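You operate a simulated robot arm through the tools that you are given. There is no shell and no other tool.

Carry out the task below with a simulated robot arm. There is one attempt and no reset: what you move stays moved.

Task
Slacken both joint bolts with the socket wrench and back them off.
Fine: Wrench back in its cradle. Hands unhurt; nothing dropped, spilt, damaged or left on.

It is judged by the outcome, as a careful person would: the job done as asked, and still so three seconds after it is handed in. It fails if anything else is knocked over, pushed out of place, dropped, spilled or broken.

Robot
A 7-joint arm with a two-finger parallel gripper, fixed in place. Base frame: the origin is at the foot of the arm, x ahead of it, y to its left, z up; the work surface is at about z = 0.88. Units: m, degrees, N and s.
With the tool pointing down near the work surface it reaches from about 0.3 to 0.7 m from the base axis. Its first joint turns from -66.0 to 66.0 degrees. Payload 1.57 kg.
The TCP is the grasp point between the finger pads, 0.03 m short of the fingertips. In the tool frame z runs along the fingers and y along their closing line. The gripper opens to 0.11 m. The fingers are 0.024 m wide and 0.012 m thick; the gripper's body (0.048 by 0.112 m) begins 0.078 m behind the TCP.
Orientation is that of the tool frame in the base frame, as a unit quaternion [x, y, z, w]. With the fingers straight down and closing along the base's y, the tool's x points along the base's -x, its y along +y and its z along -z.

Tools
- The arm moves only by the tool apply_moves. Its argument "commands" is a list of rows, each a list of 7 numbers: the shift along the base's x, y, z in units of 150 mm (1.0 is 150 mm), then the turn, a rotation vector about the base's x, y, z in units of 60 degrees (1.0 is 60 degrees), then the closure, from 0 (fully open) to 1 (shut). In form: [[x, y, z, wx, wy, wz, hand], ...]. A call has 1 to 20 rows; each row is the pose to reach, as a shift and turn from the pose commanded when the call began. A call with a number of a shift or a turn outside -1 to 1 is refused whole. A row lasts 0.2 s, in which the tool goes at most 0.05 m and 8.6 degrees; a call with a longer step from one row to the next is refused whole, and so is a gripper value outside its range. A pose out of reach is approached as far as the arm can. The call stops where the force on the tool passes 40 N (or 10 N more than at its start, if that is more) or the arm is blocked; 0.2 s more then pass. Each finger travels about 0.108 m/s and halts on what it meets, pressing with about 32 N; the grip force reading is that of the motor and also rises with nothing between the fingers. The clock runs only during rows and for 0.2 s after the last one: add rows that repeat a pose to give the fingers time. The reply holds the time, the measured pose of the TCP, the force on the tool along the base axes, the opening and the grip force, in the units named above and with some noise, with the torque about the TCP (base axes, N m) and any sound that the robot's microphone picked up.
- Cameras (640 x 400 px; columns grow to the right, rows downward): "scene" is fixed at [0.1734, -0.3931, 1.4193]; the picture's right is [0.73, -0.68, 0.00], its down [-0.30, -0.32, -0.90] and it looks along [0.61, 0.66, -0.44] (base axes); focal length 249 px, centre (320, 200). "wrist" rides on the gripper at [0.07, 0.016, -0.141] in the tool frame; the picture's right is [-0.23, 0.97, 0.00], its down [-0.85, -0.20, -0.48] and it looks along [-0.47, -0.11, 0.88] (tool axes); focal length 222 px, centre (320, 200). There is no depth. A picture from a camera that has moved, and an enlarged one, comes with that camera's place and axes in the base frame and with its lens.
- camera(camera): a new picture of that camera. No time passes.
- close_up(camera, box): a new picture of the part [left, top, right, bottom] of that camera's present view, enlarged. No time passes.
- finish_job(): hands the job in; it is judged then, once.

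Nothing tells you positions but the pictures and the camera data. Unless the task says otherwise, let go and move clear before handing in.

The tools are called by a JSON object that holds its "name" and its "arguments". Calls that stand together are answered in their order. apply_moves: Moves the arm, as the interface text tells. Its arguments: {"type":"object","properties":{"commands":{"type":"array"}},"required":["commands"]} The other tools are called the same way: camera (camera) takes a picture; close_up (camera, box) takes an enlarged picture of a part of a camera's view; finish_job () hands the job in.

At the start:

```text
time_s: 0.0
eef_pos: [0.4276, 0.0085, 1.2625]
orientation: [0.0, 1.0, 0.0, 0.0]
contact_force: [-0.3, 0.4, -0.8]
moment: [0.0, -0.01, 0.0]
grip_width: 0.11
gripper_force: 0.1
```

scene: 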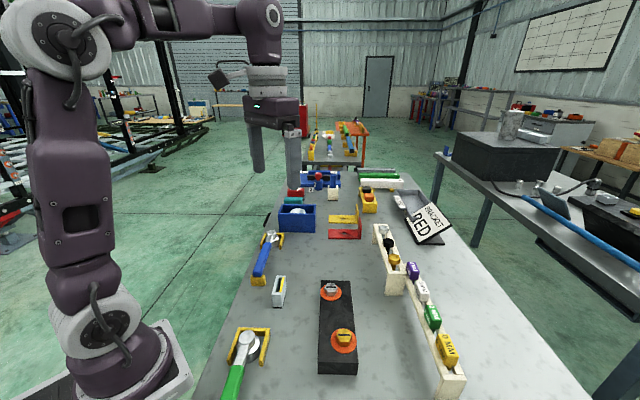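
wrist: 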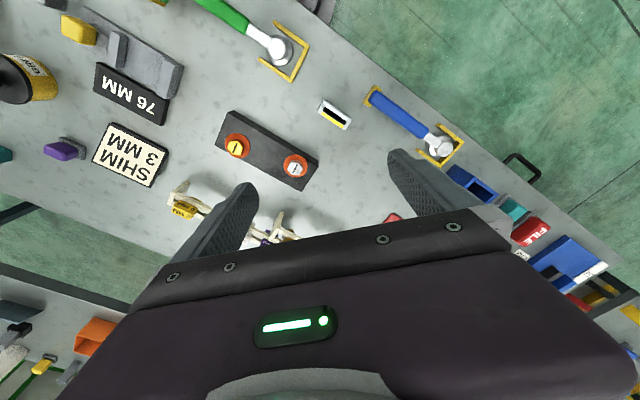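

I see a dark joint block with two bolts (one brass, one silver) on orange washers, and two wrenches in yellow cradles, one green and one blue. I'll enlarge the views before touching anything.

{"name": "close_up", "arguments": {"camera": "scene", "box": [200, 210, 380, 400]}}

{"name": "close_up", "arguments": {"camera": "scene", "box": [340, 160, 500, 400]}}

{"name": "close_up", "arguments": {"camera": "wrist", "box": [190, 0, 480, 200]}}

{"name": "close_up", "arguments": {"camera": "wrist", "box": [0, 0, 320, 220]}}

{"name": "close_up", "arguments": {"camera": "scene", "box": [240, 150, 400, 260]}}

```text
2.11 times, centred on (290, 305) of scene
camera zoom: at [0.1734, -0.3931, 1.4193], right [0.73, -0.68, 0.0], down [-0.3, -0.32, -0.9], along [0.61, 0.66, -0.44], focal length 525 px, centre (383, -21)
```

zoom: 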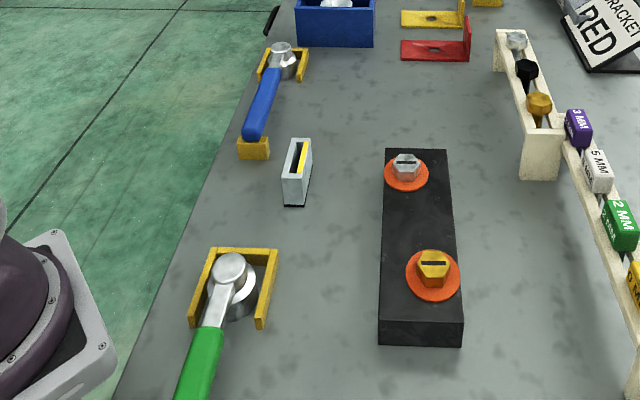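

```text
1.67 times, centred on (420, 280) of scene
camera zoom: at [0.1734, -0.3931, 1.4193], right [0.73, -0.68, 0.0], down [-0.3, -0.32, -0.9], along [0.61, 0.66, -0.44], focal length 416 px, centre (153, 67)
```

zoom: 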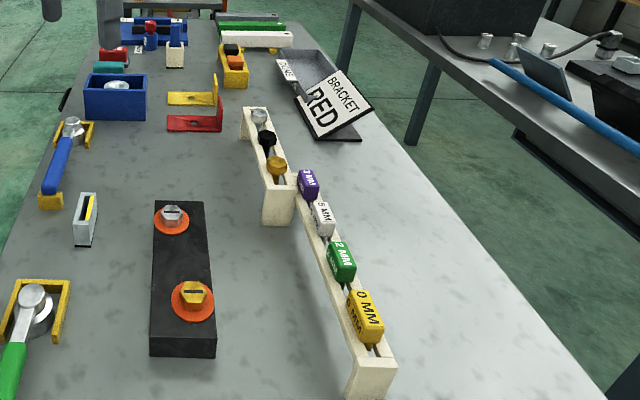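

```text
2.00 times, centred on (335, 100) of wrist
camera zoom: at [0.3573, 0.0249, 1.4061], right [0.23, 0.97, 0.0], down [0.85, -0.2, 0.48], along [0.47, -0.11, -0.88], focal length 444 px, centre (290, 400)
```

zoom: 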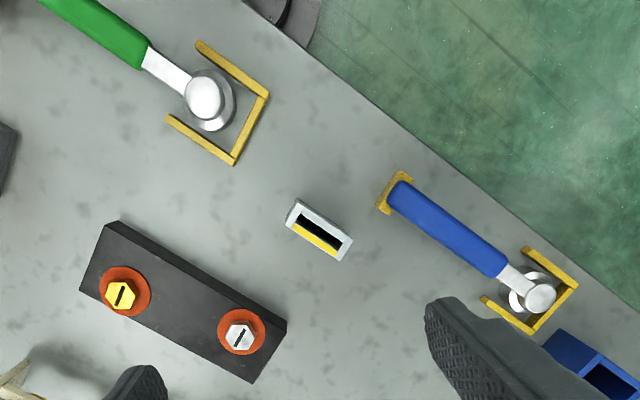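

```text
1.82 times, centred on (160, 110) of wrist
camera zoom: at [0.3573, 0.0249, 1.4061], right [0.23, 0.97, 0.0], down [0.85, -0.2, 0.48], along [0.47, -0.11, -0.88], focal length 404 px, centre (611, 364)
```

zoom: 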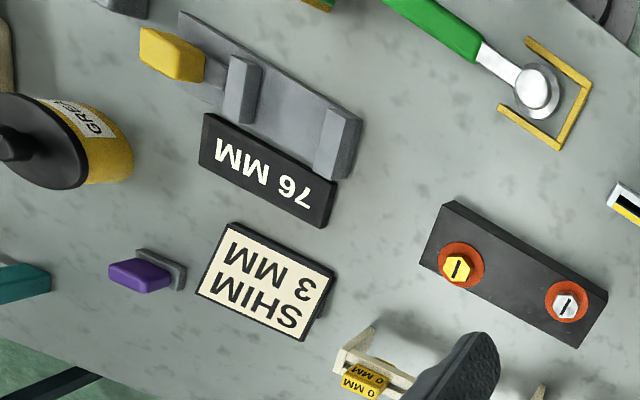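

```text
3.64 times, centred on (320, 205) of scene
camera zoom: at [0.1734, -0.3931, 1.4193], right [0.73, -0.68, 0.0], down [-0.3, -0.32, -0.9], along [0.61, 0.66, -0.44], focal length 907 px, centre (320, 182)
```

zoom: 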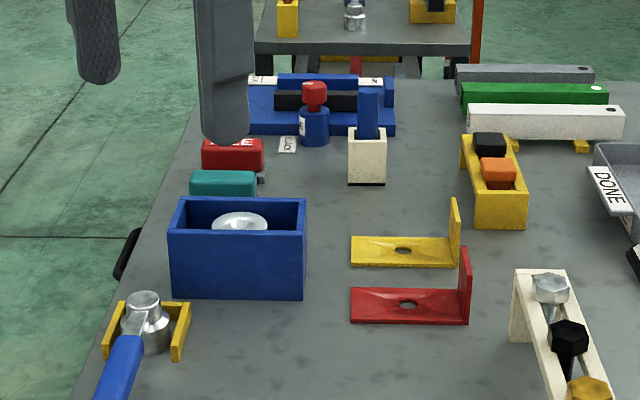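

The blue-handled wrench looks reachable: head near (0.54, 0.25), handle end near (0.41, 0.12). The green one's head is near (0.30, -0.04), close to the base. The bolts are near (0.44, -0.18) and (0.51, -0.07), and I need a closer look to tell which socket fits, so I'm bringing the wrist camera down toward the blue one.

{"name": "apply_moves", "arguments": {"commands": [[0.03, 0.2, -0.15, 0, 0, 0, 0], [0.06, 0.4, -0.3, 0, 0, 0, 0], [0.09, 0.6, -0.45, 0, 0, 0, 0], [0.12, 0.8, -0.6, 0, 0, 0, 0], [0.15, 1.0, -0.75, 0, 0, 0, 0]]}}

{"name": "camera", "arguments": {"camera": "wrist"}}

{"name": "close_up", "arguments": {"camera": "wrist", "box": [240, 0, 480, 200]}}

```text
time_s: 1.2
eef_pos: [0.4478, 0.1613, 1.148]
orientation: [0.0, 1.0, -0.001, 0.0]
contact_force: [0.1, 0.0, -0.7]
moment: [-0.05, 0.01, -0.02]
grip_width: 0.1099
gripper_force: 0.0
```

```text
taken
camera wrist: at [0.3788, 0.178, 1.2921], right [0.23, 0.97, 0.0], down [0.86, -0.2, 0.48], along [0.47, -0.11, -0.88], focal length 222 px, centre (320, 200)
```

wrist: 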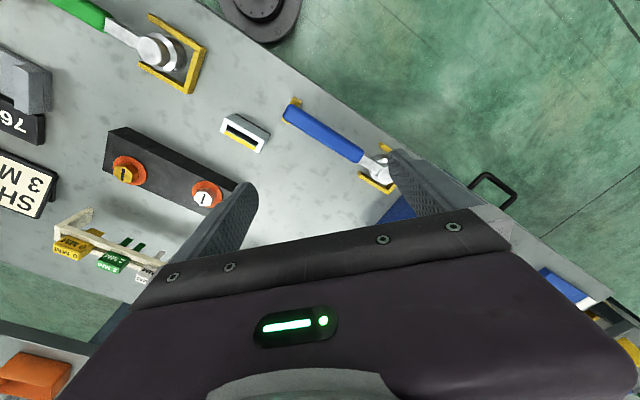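

```text
2.00 times, centred on (360, 100) of wrist
camera zoom: at [0.3788, 0.178, 1.2921], right [0.23, 0.97, 0.0], down [0.86, -0.2, 0.48], along [0.47, -0.11, -0.88], focal length 444 px, centre (240, 400)
```

zoom: 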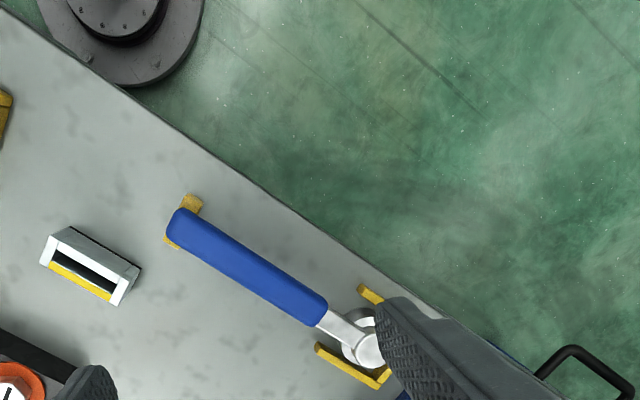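

The blue wrench lies from about (0.41, 0.12) to (0.54, 0.25), and the green one sits close to the arm's foot. I'm enlarging both from the fixed camera to compare sockets.

{"name": "close_up", "arguments": {"camera": "scene", "box": [245, 225, 295, 290]}}

{"name": "close_up", "arguments": {"camera": "scene", "box": [205, 315, 285, 400]}}

{"name": "close_up", "arguments": {"camera": "scene", "box": [310, 270, 370, 380]}}

{"name": "close_up", "arguments": {"camera": "scene", "box": [265, 265, 295, 315]}}

{"name": "close_up", "arguments": {"camera": "wrist", "box": [40, 0, 260, 220]}}

```text
6.15 times, centred on (270, 258) of scene
camera zoom: at [0.1734, -0.3931, 1.4193], right [0.73, -0.68, 0.0], down [-0.3, -0.32, -0.9], along [0.61, 0.66, -0.44], focal length 1534 px, centre (628, -154)
```

zoom: 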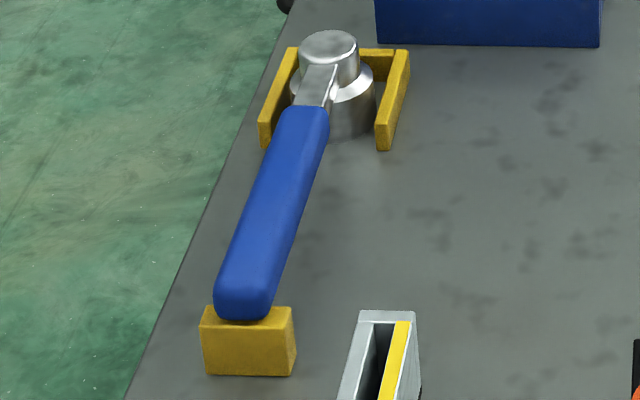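

```text
4.71 times, centred on (245, 358) of scene
camera zoom: at [0.1734, -0.3931, 1.4193], right [0.73, -0.68, 0.0], down [-0.3, -0.32, -0.9], along [0.61, 0.66, -0.44], focal length 1173 px, centre (673, -541)
```

zoom: 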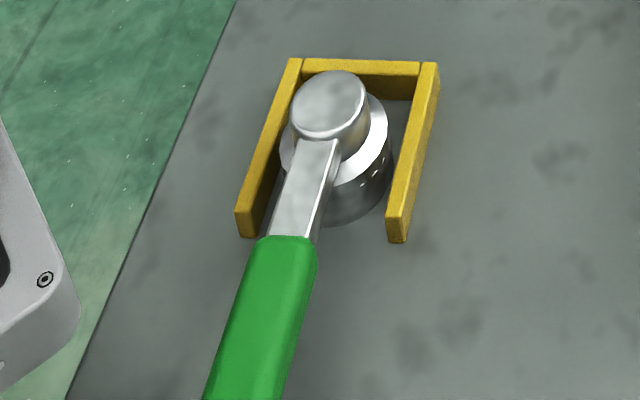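

```text
3.64 times, centred on (340, 325) of scene
camera zoom: at [0.1734, -0.3931, 1.4193], right [0.73, -0.68, 0.0], down [-0.3, -0.32, -0.9], along [0.61, 0.66, -0.44], focal length 907 px, centre (247, -254)
```

zoom: 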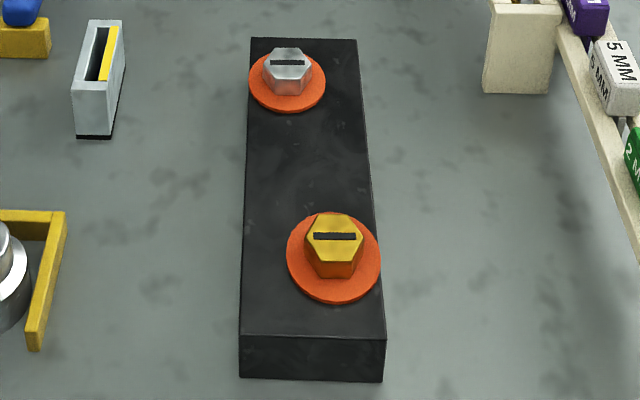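

```text
8.00 times, centred on (280, 290) of scene
camera zoom: at [0.1734, -0.3931, 1.4193], right [0.73, -0.68, 0.0], down [-0.3, -0.32, -0.9], along [0.61, 0.66, -0.44], focal length 1995 px, centre (640, -520)
```

zoom: 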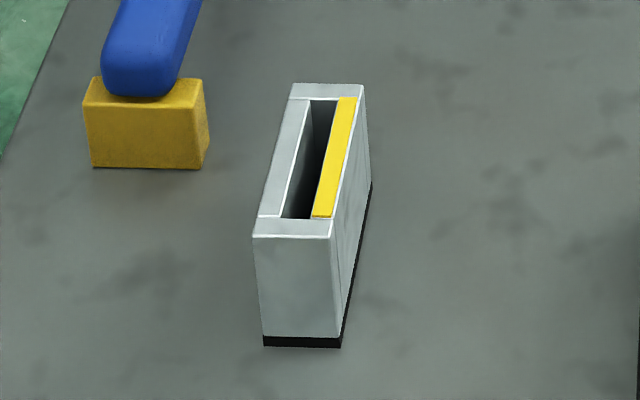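

```text
1.82 times, centred on (150, 110) of wrist
camera zoom: at [0.3788, 0.178, 1.2921], right [0.23, 0.97, 0.0], down [0.86, -0.2, 0.48], along [0.47, -0.11, -0.88], focal length 404 px, centre (629, 364)
```

zoom: 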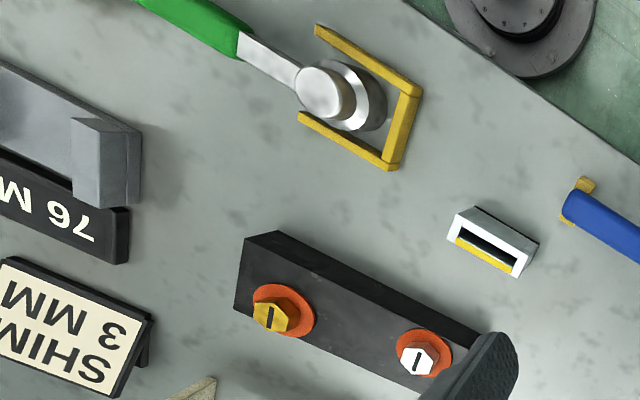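

The blue wrench lies at about 44° in the base frame, with its handle roughly 0.91–0.935 high, so I take it as the socket wrench within reach. I'm turning the gripper to straddle the handle and lowering partway to look again.

{"name": "apply_moves", "arguments": {"commands": [[0.026, 0.024, -0.13, 0, 0, 0.122, 0], [0.052, 0.048, -0.26, 0, 0, 0.244, 0], [0.078, 0.072, -0.39, 0, 0, 0.367, 0], [0.104, 0.096, -0.52, 0, 0, 0.489, 0], [0.13, 0.12, -0.65, 0, 0, 0.611, 0], [0.155, 0.145, -0.787, 0, 0, 0.733, 0]]}}

{"name": "camera", "arguments": {"camera": "wrist"}}

{"name": "camera", "arguments": {"camera": "scene"}}

```text
time_s: 2.6
eef_pos: [0.4727, 0.1827, 1.0299]
orientation: [-0.376, 0.927, 0.0, 0.0]
contact_force: [-0.2, 0.3, 0.2]
moment: [-0.03, -0.01, 0.05]
grip_width: 0.1098
gripper_force: 0.1
```

```text
taken
camera wrist: at [0.4124, 0.1455, 1.1731], right [-0.51, 0.86, 0.0], down [0.75, 0.45, 0.48], along [0.41, 0.25, -0.88], focal length 222 px, centre (320, 200)
```

wrist: 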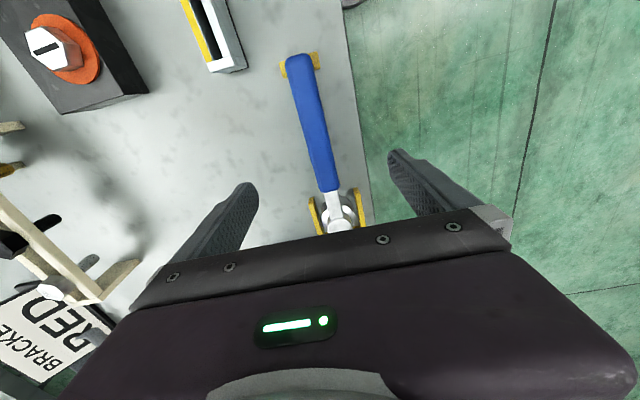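

```text
taken
```

scene: 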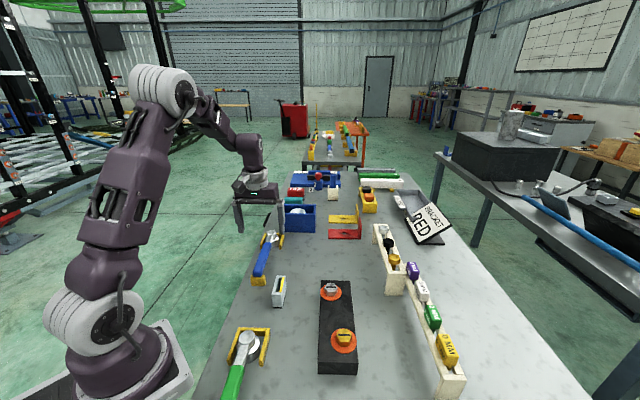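

The gripper now straddles the blue handle, and its axis projects onto the handle about 10 cm from the head. I'm enlarging to check the alignment before descending.

{"name": "close_up", "arguments": {"camera": "wrist", "box": [260, 40, 420, 240]}}

{"name": "close_up", "arguments": {"camera": "scene", "box": [225, 170, 315, 300]}}

{"name": "close_up", "arguments": {"camera": "wrist", "box": [0, 0, 160, 130]}}

```text
2.00 times, centred on (340, 140) of wrist
camera zoom: at [0.4124, 0.1455, 1.1731], right [-0.51, 0.86, 0.0], down [0.75, 0.45, 0.48], along [0.41, 0.25, -0.88], focal length 444 px, centre (280, 320)
```

zoom: 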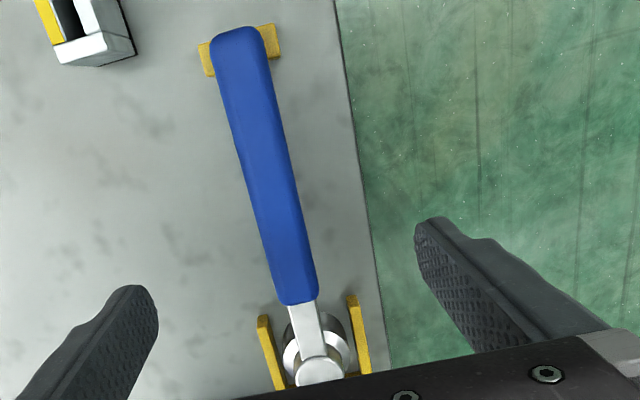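

```text
3.08 times, centred on (270, 235) of scene
camera zoom: at [0.1734, -0.3931, 1.4193], right [0.73, -0.68, 0.0], down [-0.3, -0.32, -0.9], along [0.61, 0.66, -0.44], focal length 767 px, centre (474, 92)
```

zoom: 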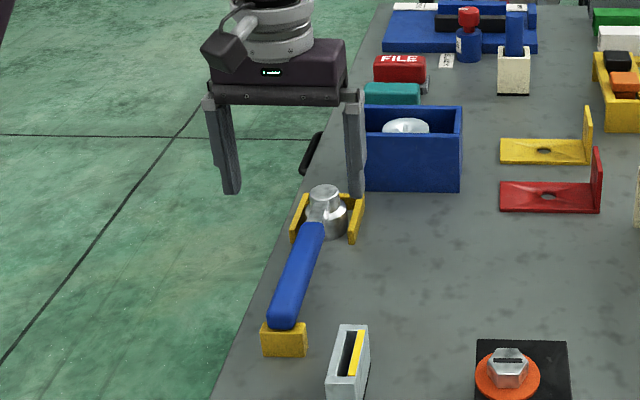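

```text
3.08 times, centred on (80, 65) of wrist
camera zoom: at [0.4124, 0.1455, 1.1731], right [-0.51, 0.86, 0.0], down [0.75, 0.45, 0.48], along [0.41, 0.25, -0.88], focal length 684 px, centre (1058, 615)
```

zoom: 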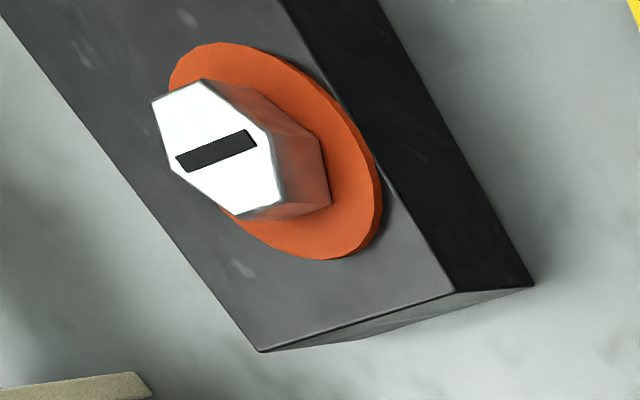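

The handle is centred between the fingers to within about 3 mm and the angle matches. I'm going down to about z = 0.924, still open.

{"name": "apply_moves", "arguments": {"commands": [[0.035, 0.011, -0.14, 0, 0, 0, 0], [0.035, 0.011, -0.28, 0, 0, 0, 0], [0.035, 0.011, -0.42, 0, 0, 0, 0], [0.035, 0.011, -0.54, 0, 0, 0, 0], [0.035, 0.011, -0.63, 0, 0, 0, 0], [0.035, 0.011, -0.7, 0, 0, 0, 0]]}}

{"name": "camera", "arguments": {"camera": "wrist"}}

{"name": "close_up", "arguments": {"camera": "scene", "box": [225, 190, 315, 310]}}

```text
time_s: 4.0
eef_pos: [0.4792, 0.1812, 0.9253]
orientation: [-0.374, 0.927, 0.001, 0.0]
contact_force: [-0.3, 0.7, -0.5]
moment: [0.02, 0.03, -0.04]
grip_width: 0.1098
gripper_force: 0.1
```

```text
taken
camera wrist: at [0.4192, 0.144, 1.0699], right [-0.51, 0.86, 0.0], down [0.75, 0.45, 0.48], along [0.41, 0.25, -0.88], focal length 222 px, centre (320, 200)
```

wrist: 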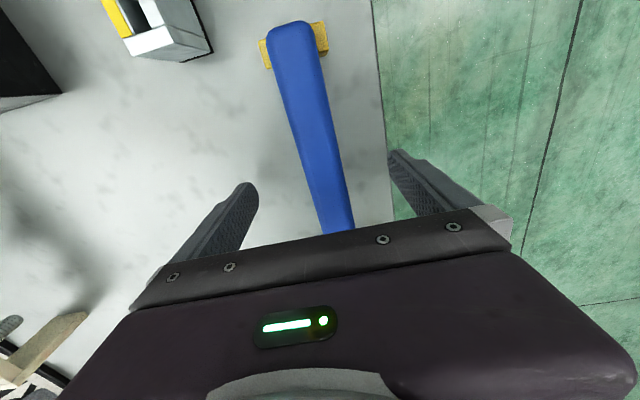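

```text
3.33 times, centred on (270, 250) of scene
camera zoom: at [0.1734, -0.3931, 1.4193], right [0.73, -0.68, 0.0], down [-0.3, -0.32, -0.9], along [0.61, 0.66, -0.44], focal length 831 px, centre (487, 33)
```

zoom: 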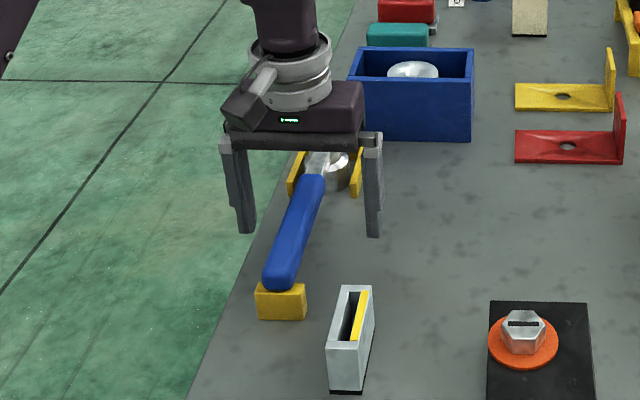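

The handle sits between the fingers at grip height with nothing else nearby, so I'm closing on it now.

{"name": "apply_moves", "arguments": {"commands": [[0, 0, 0, 0, 0, 0, 0.5], [0, 0, 0, 0, 0, 0, 0.8], [0, 0, 0, 0, 0, 0, 1], [0, 0, 0, 0, 0, 0, 1], [0, 0, 0, 0, 0, 0, 1], [0, 0, 0, 0, 0, 0, 1]]}}

{"name": "camera", "arguments": {"camera": "wrist"}}

```text
time_s: 5.4
eef_pos: [0.4802, 0.1818, 0.9263]
orientation: [-0.375, 0.927, 0.0, 0.0]
contact_force: [-4.7, 2.8, -0.2]
moment: [0.08, 0.06, 0.5]
grip_width: 0.0273
gripper_force: 32.0
```

```text
taken
camera wrist: at [0.4189, 0.1441, 1.07], right [-0.51, 0.86, 0.0], down [0.75, 0.45, 0.48], along [0.41, 0.25, -0.88], focal length 222 px, centre (320, 200)
```

wrist: 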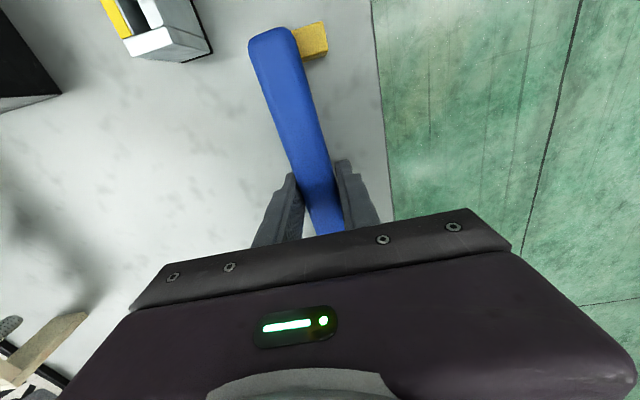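

The handle is gripped at 27 mm width and 32 N; centring on it nudged it a few millimetres. I'm lifting slowly and checking the load.

{"name": "apply_moves", "arguments": {"commands": [[0, 0, 0.04, 0, 0, 0, 1], [0, 0, 0.1, 0, 0, 0, 1], [0, 0, 0.2, 0, 0, 0, 1], [0, 0, 0.3, 0, 0, 0, 1], [0, 0, 0.3, 0, 0, 0, 1]]}}

{"name": "camera", "arguments": {"camera": "wrist"}}

{"name": "close_up", "arguments": {"camera": "scene", "box": [225, 180, 315, 300]}}

```text
time_s: 6.6
eef_pos: [0.4793, 0.1811, 0.9722]
orientation: [-0.373, 0.928, 0.0, 0.001]
contact_force: [0.1, -0.5, -4.4]
moment: [-0.11, 0.1, 0.0]
grip_width: 0.0261
gripper_force: 31.8
```

```text
taken
camera wrist: at [0.4182, 0.1452, 1.1162], right [-0.51, 0.86, 0.0], down [0.75, 0.45, 0.48], along [0.41, 0.25, -0.88], focal length 222 px, centre (320, 200)
```

wrist: 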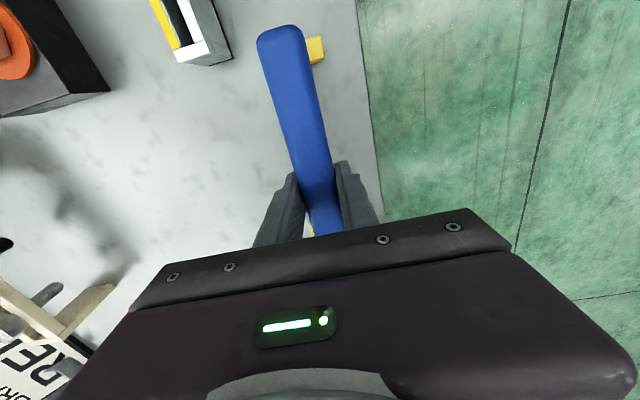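

```text
3.33 times, centred on (270, 240) of scene
camera zoom: at [0.1734, -0.393, 1.4193], right [0.73, -0.68, 0.0], down [-0.3, -0.32, -0.9], along [0.61, 0.66, -0.44], focal length 831 px, centre (487, 67)
```

zoom: 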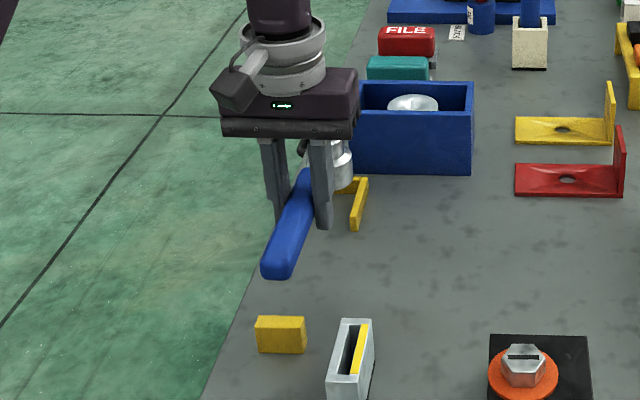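

The wrench is up at about 0.4 kg, hanging level, and the cradle is undisturbed. I'm raising it and turning it so the fixed camera can see into the socket before I use it.

{"name": "apply_moves", "arguments": {"commands": [[0, 0, 0.25, 0, 0, 0, 1], [0, 0, 0.5, 0, 0, 0, 1], [0, 0, 0.75, 0, 0, -0.12, 1], [0, -0.1, 1.0, 0, 0, -0.24, 1], [0, -0.2, 1.0, 0, 0, -0.36, 1], [0, -0.3, 1.0, 0, 0, -0.48, 1], [0, -0.4, 1.0, 0, 0, -0.6, 1], [0, -0.5, 1.0, 0, 0, -0.733, 1], [0, -0.5, 1.0, 0, 0, -0.733, 1]]}}

{"name": "camera", "arguments": {"camera": "scene"}}

{"name": "camera", "arguments": {"camera": "wrist"}}

```text
time_s: 8.6
eef_pos: [0.4786, 0.108, 1.1208]
orientation: [0.001, 1.0, 0.0, 0.0]
contact_force: [0.5, 0.1, -4.3]
moment: [-0.02, 0.11, -0.02]
grip_width: 0.0258
gripper_force: 31.7
```

```text
taken
```

scene: 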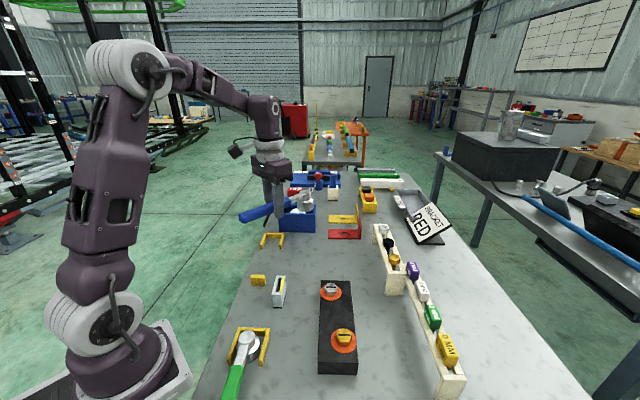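

```text
taken
camera wrist: at [0.4099, 0.1238, 1.2641], right [0.23, 0.97, 0.0], down [0.85, -0.2, 0.48], along [0.47, -0.11, -0.88], focal length 222 px, centre (320, 200)
```

wrist: 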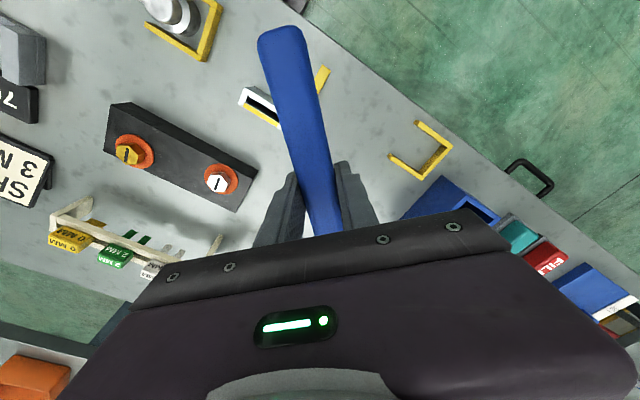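

The wrench now points along x. I'm raising it a little and rolling it about x so the socket mouth turns toward the fixed camera.

{"name": "apply_moves", "arguments": {"commands": [[0, 0, 0.2, -0.13, 0, 0, 1], [0, 0, 0.4, -0.26, 0, 0, 1], [0, 0, 0.6, -0.39, 0, 0, 1], [0, 0, 0.7, -0.52, 0, 0, 1], [0, 0, 0.8, -0.65, 0, 0, 1], [0, 0, 0.8, -0.78, 0, 0, 1], [0, 0, 0.8, -0.91, 0, 0, 1], [0, 0, 0.8, -1.0, 0, 0, 1], [0, 0, 0.8, -1.0, 0, 0, 1]]}}

{"name": "camera", "arguments": {"camera": "scene"}}

{"name": "close_up", "arguments": {"camera": "scene", "box": [250, 120, 350, 210]}}

```text
time_s: 10.6
eef_pos: [0.4769, 0.1068, 1.2404]
orientation: [0.0, 0.866, -0.501, 0.0]
contact_force: [-0.3, -0.7, -4.5]
moment: [0.05, 0.1, 0.03]
grip_width: 0.0259
gripper_force: 31.8
```

```text
taken
```

scene: 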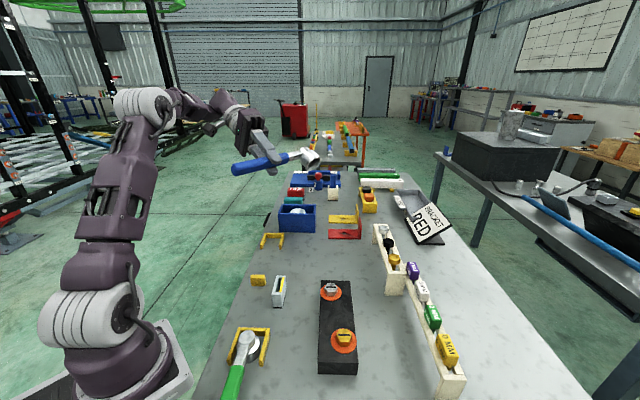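

```text
4.44 times, centred on (300, 165) of scene
camera zoom: at [0.1735, -0.393, 1.4193], right [0.73, -0.68, 0.0], down [-0.3, -0.32, -0.9], along [0.61, 0.66, -0.44], focal length 1108 px, centre (409, 356)
```

zoom: 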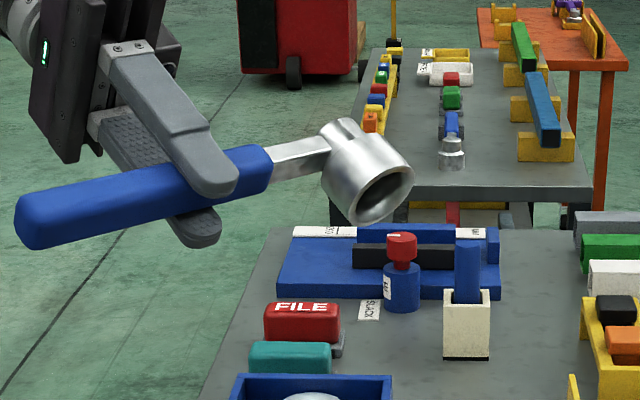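

I can see the socket mouth now. I'm rolling a bit further for a straighter look inside.

{"name": "apply_moves", "arguments": {"commands": [[0, 0, 0.1, -0.13, 0, 0, 1], [0, 0, 0.2, -0.26, 0, 0, 1], [0, 0, 0.3, -0.39, 0, 0, 1], [0, 0, 0.3, -0.5, 0, 0, 1], [0, 0, 0.3, -0.5, 0, 0, 1]]}}

{"name": "close_up", "arguments": {"camera": "scene", "box": [280, 110, 350, 180]}}

{"name": "close_up", "arguments": {"camera": "scene", "box": [295, 125, 335, 160]}}

```text
time_s: 11.8
eef_pos: [0.4768, 0.107, 1.2861]
orientation: [0.0, 0.707, -0.707, 0.0]
contact_force: [-0.6, -0.5, -3.9]
moment: [0.05, 0.09, 0.0]
grip_width: 0.026
gripper_force: 32.1
```

```text
5.71 times, centred on (315, 145) of scene
camera zoom: at [0.1735, -0.3931, 1.4193], right [0.73, -0.68, 0.0], down [-0.3, -0.32, -0.9], along [0.61, 0.66, -0.44], focal length 1425 px, centre (349, 514)
```

zoom: 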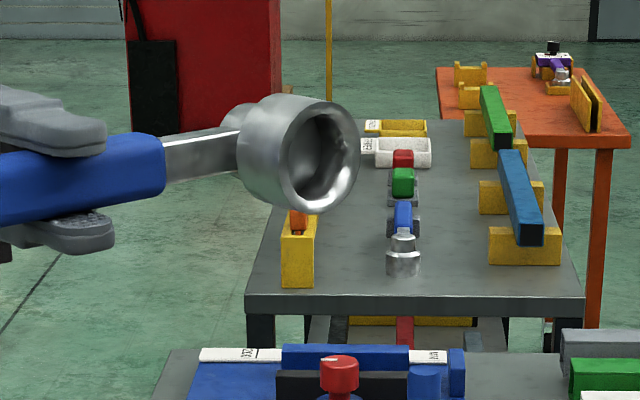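

```text
11.43 times, centred on (315, 142) of scene
camera zoom: at [0.1735, -0.3931, 1.4193], right [0.73, -0.68, 0.0], down [-0.3, -0.32, -0.9], along [0.61, 0.66, -0.44], focal length 2849 px, centre (377, 857)
```

zoom: 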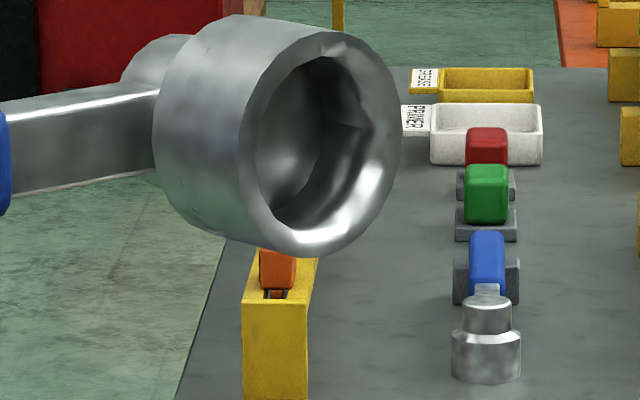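

The socket is an internal hex, roughly 31 mm across flats, against about 29 mm for the bolt heads, so it looks like a match. I'm enlarging once more to read the hex orientation relative to the handle, and the bolt heads' orientations.

{"name": "close_up", "arguments": {"camera": "scene", "box": [307, 128, 327, 152]}}

{"name": "close_up", "arguments": {"camera": "scene", "box": [316, 276, 346, 304]}}

{"name": "close_up", "arguments": {"camera": "scene", "box": [324, 322, 364, 360]}}

{"name": "close_up", "arguments": {"camera": "scene", "box": [360, 210, 480, 400]}}

```text
16.00 times, centred on (317, 140) of scene
camera zoom: at [0.1735, -0.3931, 1.4193], right [0.73, -0.68, 0.0], down [-0.3, -0.32, -0.9], along [0.61, 0.66, -0.44], focal length 3989 px, centre (368, 1160)
```

zoom: 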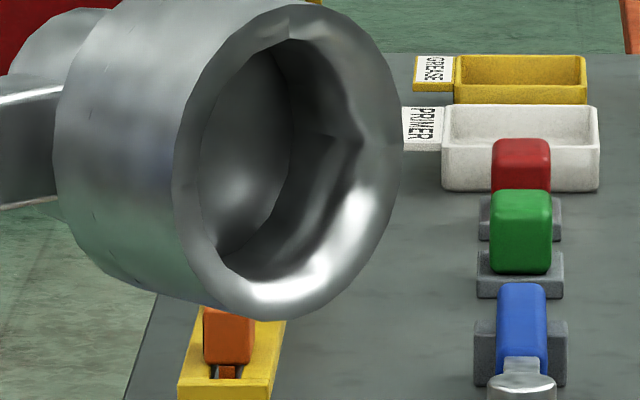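

```text
14.29 times, centred on (331, 290) of scene
camera zoom: at [0.1735, -0.3931, 1.4193], right [0.73, -0.68, 0.0], down [-0.3, -0.32, -0.9], along [0.61, 0.66, -0.44], focal length 3562 px, centre (163, -1086)
```

zoom: 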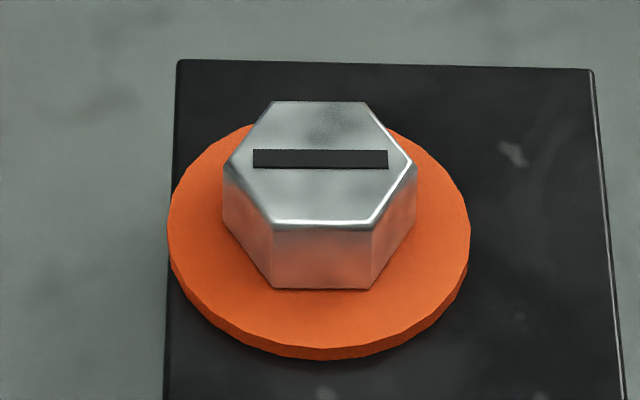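

```text
10.53 times, centred on (344, 341) of scene
camera zoom: at [0.1735, -0.3931, 1.4193], right [0.73, -0.68, 0.0], down [-0.3, -0.32, -0.9], along [0.61, 0.66, -0.44], focal length 2624 px, centre (67, -1284)
```

zoom: 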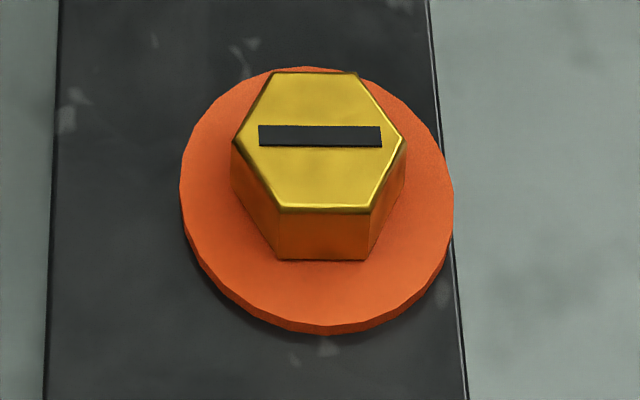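

```text
2.11 times, centred on (420, 305) of scene
camera zoom: at [0.1735, -0.3931, 1.4193], right [0.73, -0.68, 0.0], down [-0.3, -0.32, -0.9], along [0.61, 0.66, -0.44], focal length 525 px, centre (110, -21)
```

zoom: 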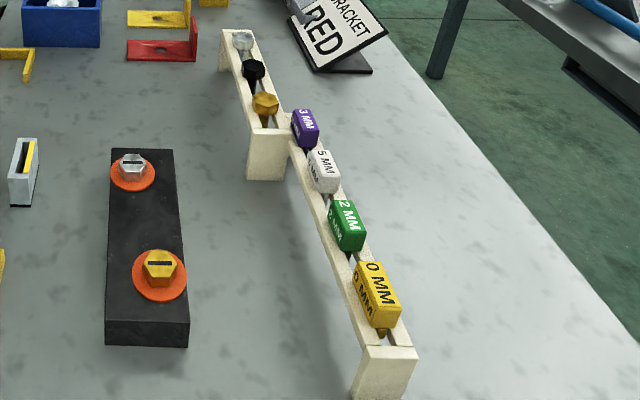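

The bolts' slots and hex corners both line up at about -43° in the base frame. I'm zooming further into the socket to pin down its hex angle.

{"name": "close_up", "arguments": {"camera": "scene", "box": [307, 130, 325, 150]}}

{"name": "close_up", "arguments": {"camera": "scene", "box": [310, 131, 324, 141]}}

{"name": "close_up", "arguments": {"camera": "scene", "box": [308, 139, 324, 149]}}

```text
16.00 times, centred on (316, 140) of scene
camera zoom: at [0.1735, -0.3931, 1.4193], right [0.73, -0.68, 0.0], down [-0.3, -0.32, -0.9], along [0.61, 0.66, -0.44], focal length 3989 px, centre (384, 1160)
```

zoom: 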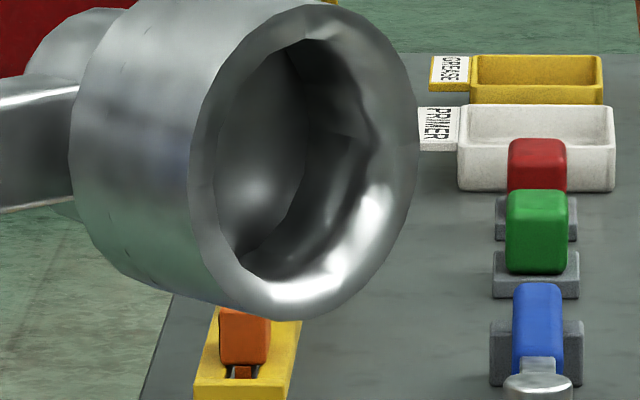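

```text
16.00 times, centred on (317, 136) of scene
camera zoom: at [0.1735, -0.3931, 1.4193], right [0.73, -0.68, 0.0], down [-0.3, -0.32, -0.9], along [0.61, 0.66, -0.44], focal length 3989 px, centre (368, 1224)
```

zoom: 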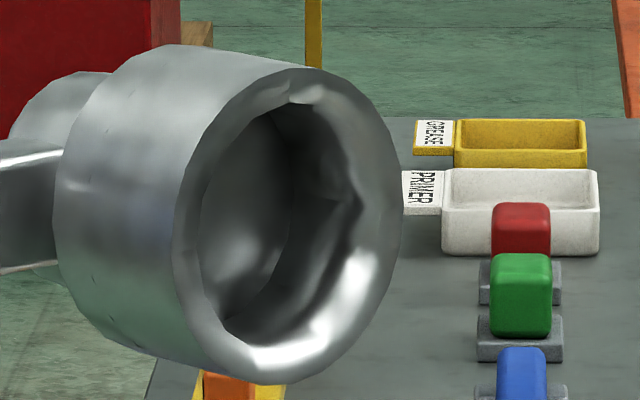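

```text
16.00 times, centred on (316, 144) of scene
camera zoom: at [0.1735, -0.3931, 1.4193], right [0.73, -0.68, 0.0], down [-0.3, -0.32, -0.9], along [0.61, 0.66, -0.44], focal length 3989 px, centre (384, 1096)
```

zoom: 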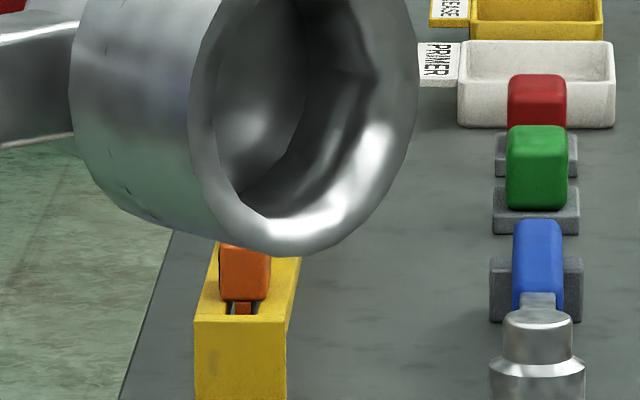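

I can't zoom in further, so I'm moving the held wrench closer to the camera and yawing its mouth toward it for a clearer look.

{"name": "apply_moves", "arguments": {"commands": [[-0.04, -0.1, 0, 0, 0, -0.11, 1], [-0.08, -0.2, 0, 0, 0, -0.22, 1], [-0.12, -0.3, 0, 0, 0, -0.33, 1], [-0.16, -0.4, 0, 0, 0, -0.44, 1], [-0.2, -0.5, 0, 0, 0, -0.55, 1], [-0.2, -0.6, 0, 0, 0, -0.6, 1], [-0.2, -0.6, 0, 0, 0, -0.6, 1]]}}

{"name": "camera", "arguments": {"camera": "scene"}}

```text
time_s: 13.4
eef_pos: [0.4479, 0.0167, 1.287]
orientation: [0.218, 0.673, -0.672, -0.219]
contact_force: [0.1, 0.5, -4.2]
moment: [0.07, 0.07, -0.02]
grip_width: 0.0257
gripper_force: 32.0
```

```text
taken
```

scene: 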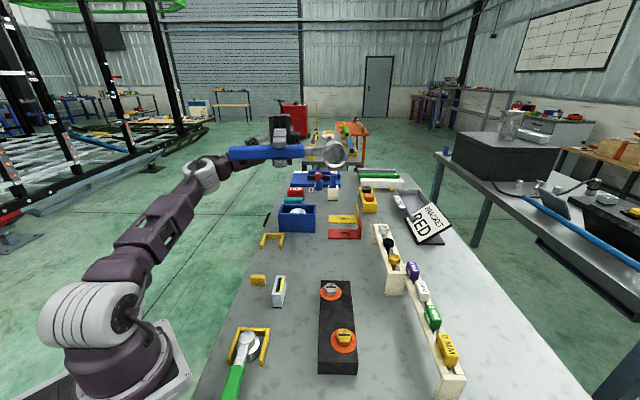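

{"name": "close_up", "arguments": {"camera": "scene", "box": [315, 140, 353, 166]}}

{"name": "close_up", "arguments": {"camera": "scene", "box": [225, 125, 355, 190]}}

```text
15.38 times, centred on (334, 153) of scene
camera zoom: at [0.1734, -0.3931, 1.4193], right [0.73, -0.68, 0.0], down [-0.3, -0.32, -0.9], along [0.61, 0.66, -0.44], focal length 3836 px, centre (105, 923)
```

zoom: 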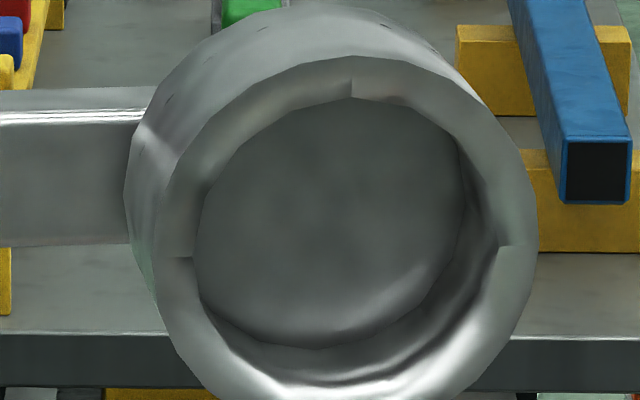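

```text
4.92 times, centred on (290, 158) of scene
camera zoom: at [0.1734, -0.3931, 1.4193], right [0.73, -0.68, 0.0], down [-0.3, -0.32, -0.9], along [0.61, 0.66, -0.44], focal length 1227 px, centre (468, 409)
```

zoom: 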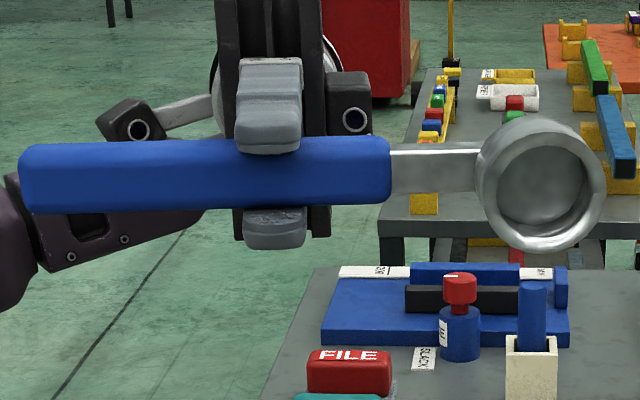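

The socket bore is plain and round inside, about 33–37 mm, so it should go over the 33 mm heads. I also noticed small labels on the bench, one reading "SLACK", so I'm reading those before turning anything.

{"name": "close_up", "arguments": {"camera": "scene", "box": [285, 165, 345, 205]}}

{"name": "close_up", "arguments": {"camera": "scene", "box": [300, 178, 325, 200]}}

{"name": "close_up", "arguments": {"camera": "scene", "box": [385, 185, 465, 250]}}

```text
10.00 times, centred on (315, 185) of scene
camera zoom: at [0.1734, -0.3931, 1.4193], right [0.73, -0.68, 0.0], down [-0.3, -0.32, -0.9], along [0.61, 0.66, -0.44], focal length 2493 px, centre (370, 350)
```

zoom: 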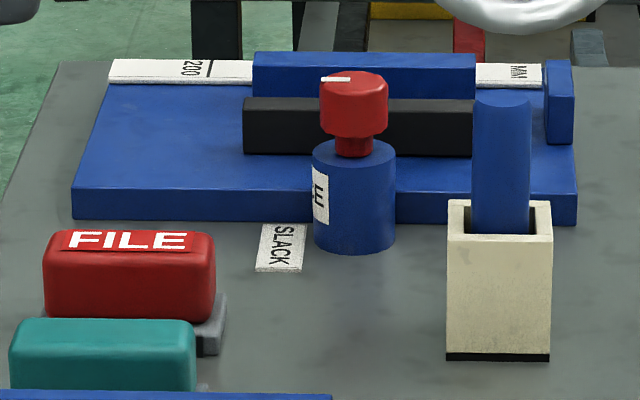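

```text
16.00 times, centred on (312, 189) of scene
camera zoom: at [0.1734, -0.3931, 1.4193], right [0.73, -0.68, 0.0], down [-0.3, -0.32, -0.9], along [0.61, 0.66, -0.44], focal length 3989 px, centre (440, 376)
```

zoom: 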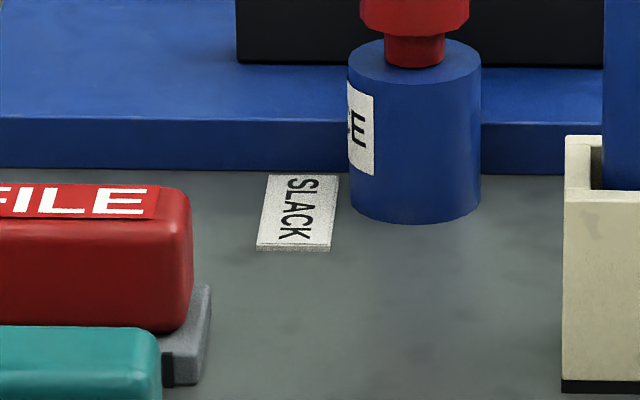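

```text
6.15 times, centred on (425, 218) of scene
camera zoom: at [0.1734, -0.3931, 1.4193], right [0.73, -0.68, 0.0], down [-0.3, -0.32, -0.9], along [0.61, 0.66, -0.44], focal length 1534 px, centre (-326, 92)
```

zoom: 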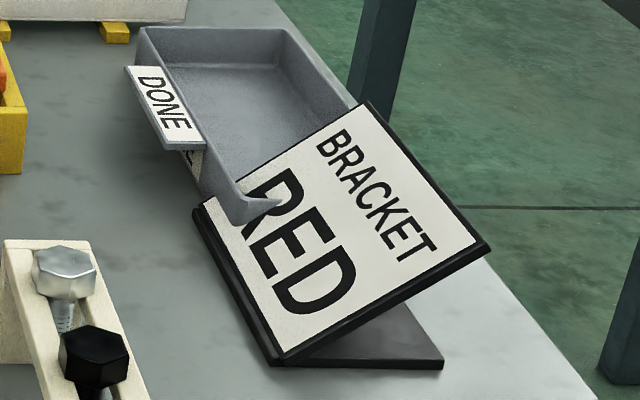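

The "SLACK" card belongs to the stop jig further back, not to these bolts. The blue socket fits, so I'm rolling the wrench back level before carrying it to the silver bolt.

{"name": "apply_moves", "arguments": {"commands": [[0, 0, 0, 0.105, -0.076, 0, 1], [0, 0, 0, 0.21, -0.153, 0, 1], [0, 0, 0, 0.315, -0.229, 0, 1], [0, 0, 0, 0.42, -0.305, 0, 1], [0, 0, 0, 0.525, -0.382, 0, 1], [0, 0, 0, 0.63, -0.458, 0, 1], [0, 0, 0, 0.72, -0.523, 0, 1], [0, 0, 0, 0.809, -0.588, 0, 1], [0, 0, 0, 0.809, -0.588, 0, 1]]}}

{"name": "apply_moves", "arguments": {"commands": [[0, 0, 0, 0.1, -0.073, 0, 1], [0, 0, 0, 0.2, -0.146, 0, 1], [0, 0, 0, 0.3, -0.219, 0, 1], [0, 0, 0, 0.4045, -0.294, 0, 1], [0, 0, 0, 0.4045, -0.294, 0, 1]]}}

{"name": "camera", "arguments": {"camera": "scene"}}

```text
time_s: 14.7
eef_pos: [0.4165, -0.0735, 1.2719]
orientation: [0.276, 0.841, -0.442, -0.147]
contact_force: [0.2, 2.0, -3.7]
moment: [0.07, 0.07, 0.06]
grip_width: 0.0257
gripper_force: 32.4
out of reach, approached as far as the arm can: row 1, 2, 3, 4, 5, 6
stopped in row 6: the force on the tool passed its limit at 49 N (the readings are from after the stop); the commanded pose is now the measured one
```

```text
time_s: 15.9
eef_pos: [0.4169, -0.0726, 1.2721]
orientation: [0.303, 0.927, -0.21, -0.072]
contact_force: [-0.2, 0.0, -4.4]
moment: [0.09, 0.07, 0.01]
grip_width: 0.0257
gripper_force: 31.8
```

```text
taken
```

scene: 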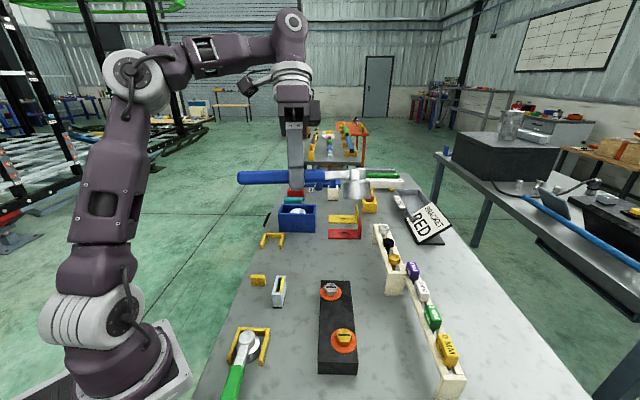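

The arm flipped posture on the way and tripped the force limit, but nothing seems to have been hit and the wrench is still gripped. I'm checking its seat in the fingers before levelling the last 26°.

{"name": "close_up", "arguments": {"camera": "scene", "box": [225, 130, 415, 230]}}

{"name": "camera", "arguments": {"camera": "wrist"}}

```text
3.37 times, centred on (320, 180) of scene
camera zoom: at [0.1734, -0.3931, 1.4193], right [0.73, -0.68, 0.0], down [-0.3, -0.32, -0.9], along [0.61, 0.66, -0.44], focal length 840 px, centre (320, 267)
```

zoom: 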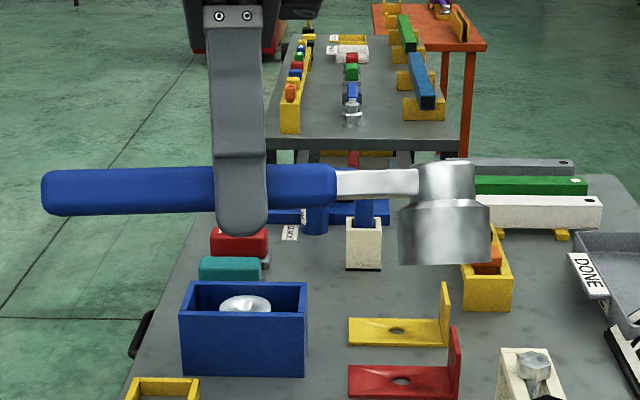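

```text
taken
camera wrist: at [0.4054, 0.028, 1.3954], right [0.7, 0.58, -0.42], down [0.71, -0.49, 0.51], along [0.09, -0.66, -0.75], focal length 222 px, centre (320, 200)
```

wrist: 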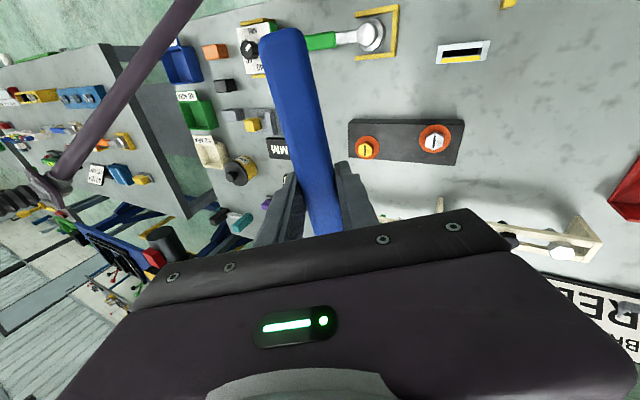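

The wrench hasn't slipped in the fingers. I'm levelling the tool now.

{"name": "apply_moves", "arguments": {"commands": [[0, 0, 0, 0.085, -0.064, 0, 1], [0, 0, 0, 0.17, -0.128, 0, 1], [0, 0, 0, 0.256, -0.193, 0, 1], [0, 0, 0, 0.341, -0.257, 0, 1], [0, 0, 0, 0.341, -0.257, 0, 1]]}}

```text
time_s: 17.1
eef_pos: [0.4156, -0.0754, 1.2724]
orientation: [0.311, 0.95, 0.002, 0.001]
contact_force: [-0.2, -0.2, -3.8]
moment: [0.07, 0.1, 0.03]
grip_width: 0.0259
gripper_force: 32.0
```

The tool is level with the handle pointing at about 144°. I'm carrying it to above the silver bolt, turning the handle to about 100° and lowering partway.

{"name": "apply_moves", "arguments": {"commands": [[0.08, 0.11, -0.14, 0, 0, -0.12, 1], [0.16, 0.22, -0.28, 0, 0, -0.24, 1], [0.24, 0.33, -0.42, 0, 0, -0.36, 1], [0.32, 0.44, -0.56, 0, 0, -0.48, 1], [0.4, 0.55, -0.7, 0, 0, -0.6, 1], [0.46, 0.64, -0.84, 0, 0, -0.7, 1], [0.526, 0.713, -1.0, 0, 0, -0.73, 1], [0.526, 0.713, -1.0, 0, 0, -0.73, 1]]}}

{"name": "camera", "arguments": {"camera": "scene"}}

{"name": "camera", "arguments": {"camera": "wrist"}}

```text
time_s: 18.9
eef_pos: [0.4966, 0.0335, 1.1198]
orientation: [0.643, 0.766, -0.001, 0.0]
contact_force: [0.3, 0.1, -3.1]
moment: [0.08, 0.03, 0.0]
grip_width: 0.0257
gripper_force: 32.4
```

```text
taken
```

scene: 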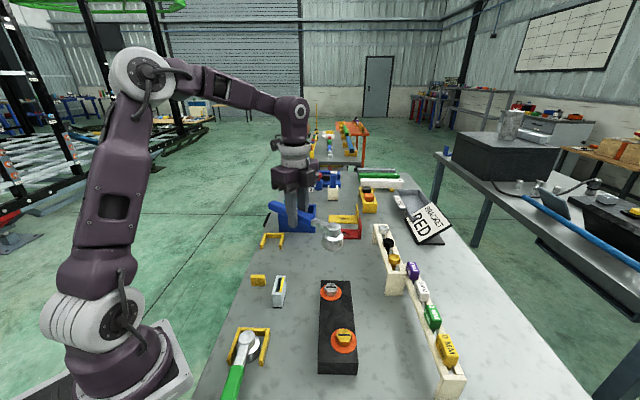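

```text
taken
camera wrist: at [0.5006, 0.1037, 1.2641], right [1.0, -0.06, 0.0], down [-0.05, -0.88, 0.48], along [-0.03, -0.48, -0.88], focal length 222 px, centre (320, 200)
```

wrist: 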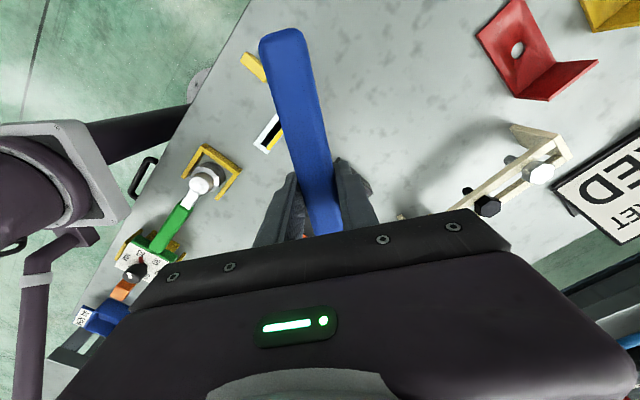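

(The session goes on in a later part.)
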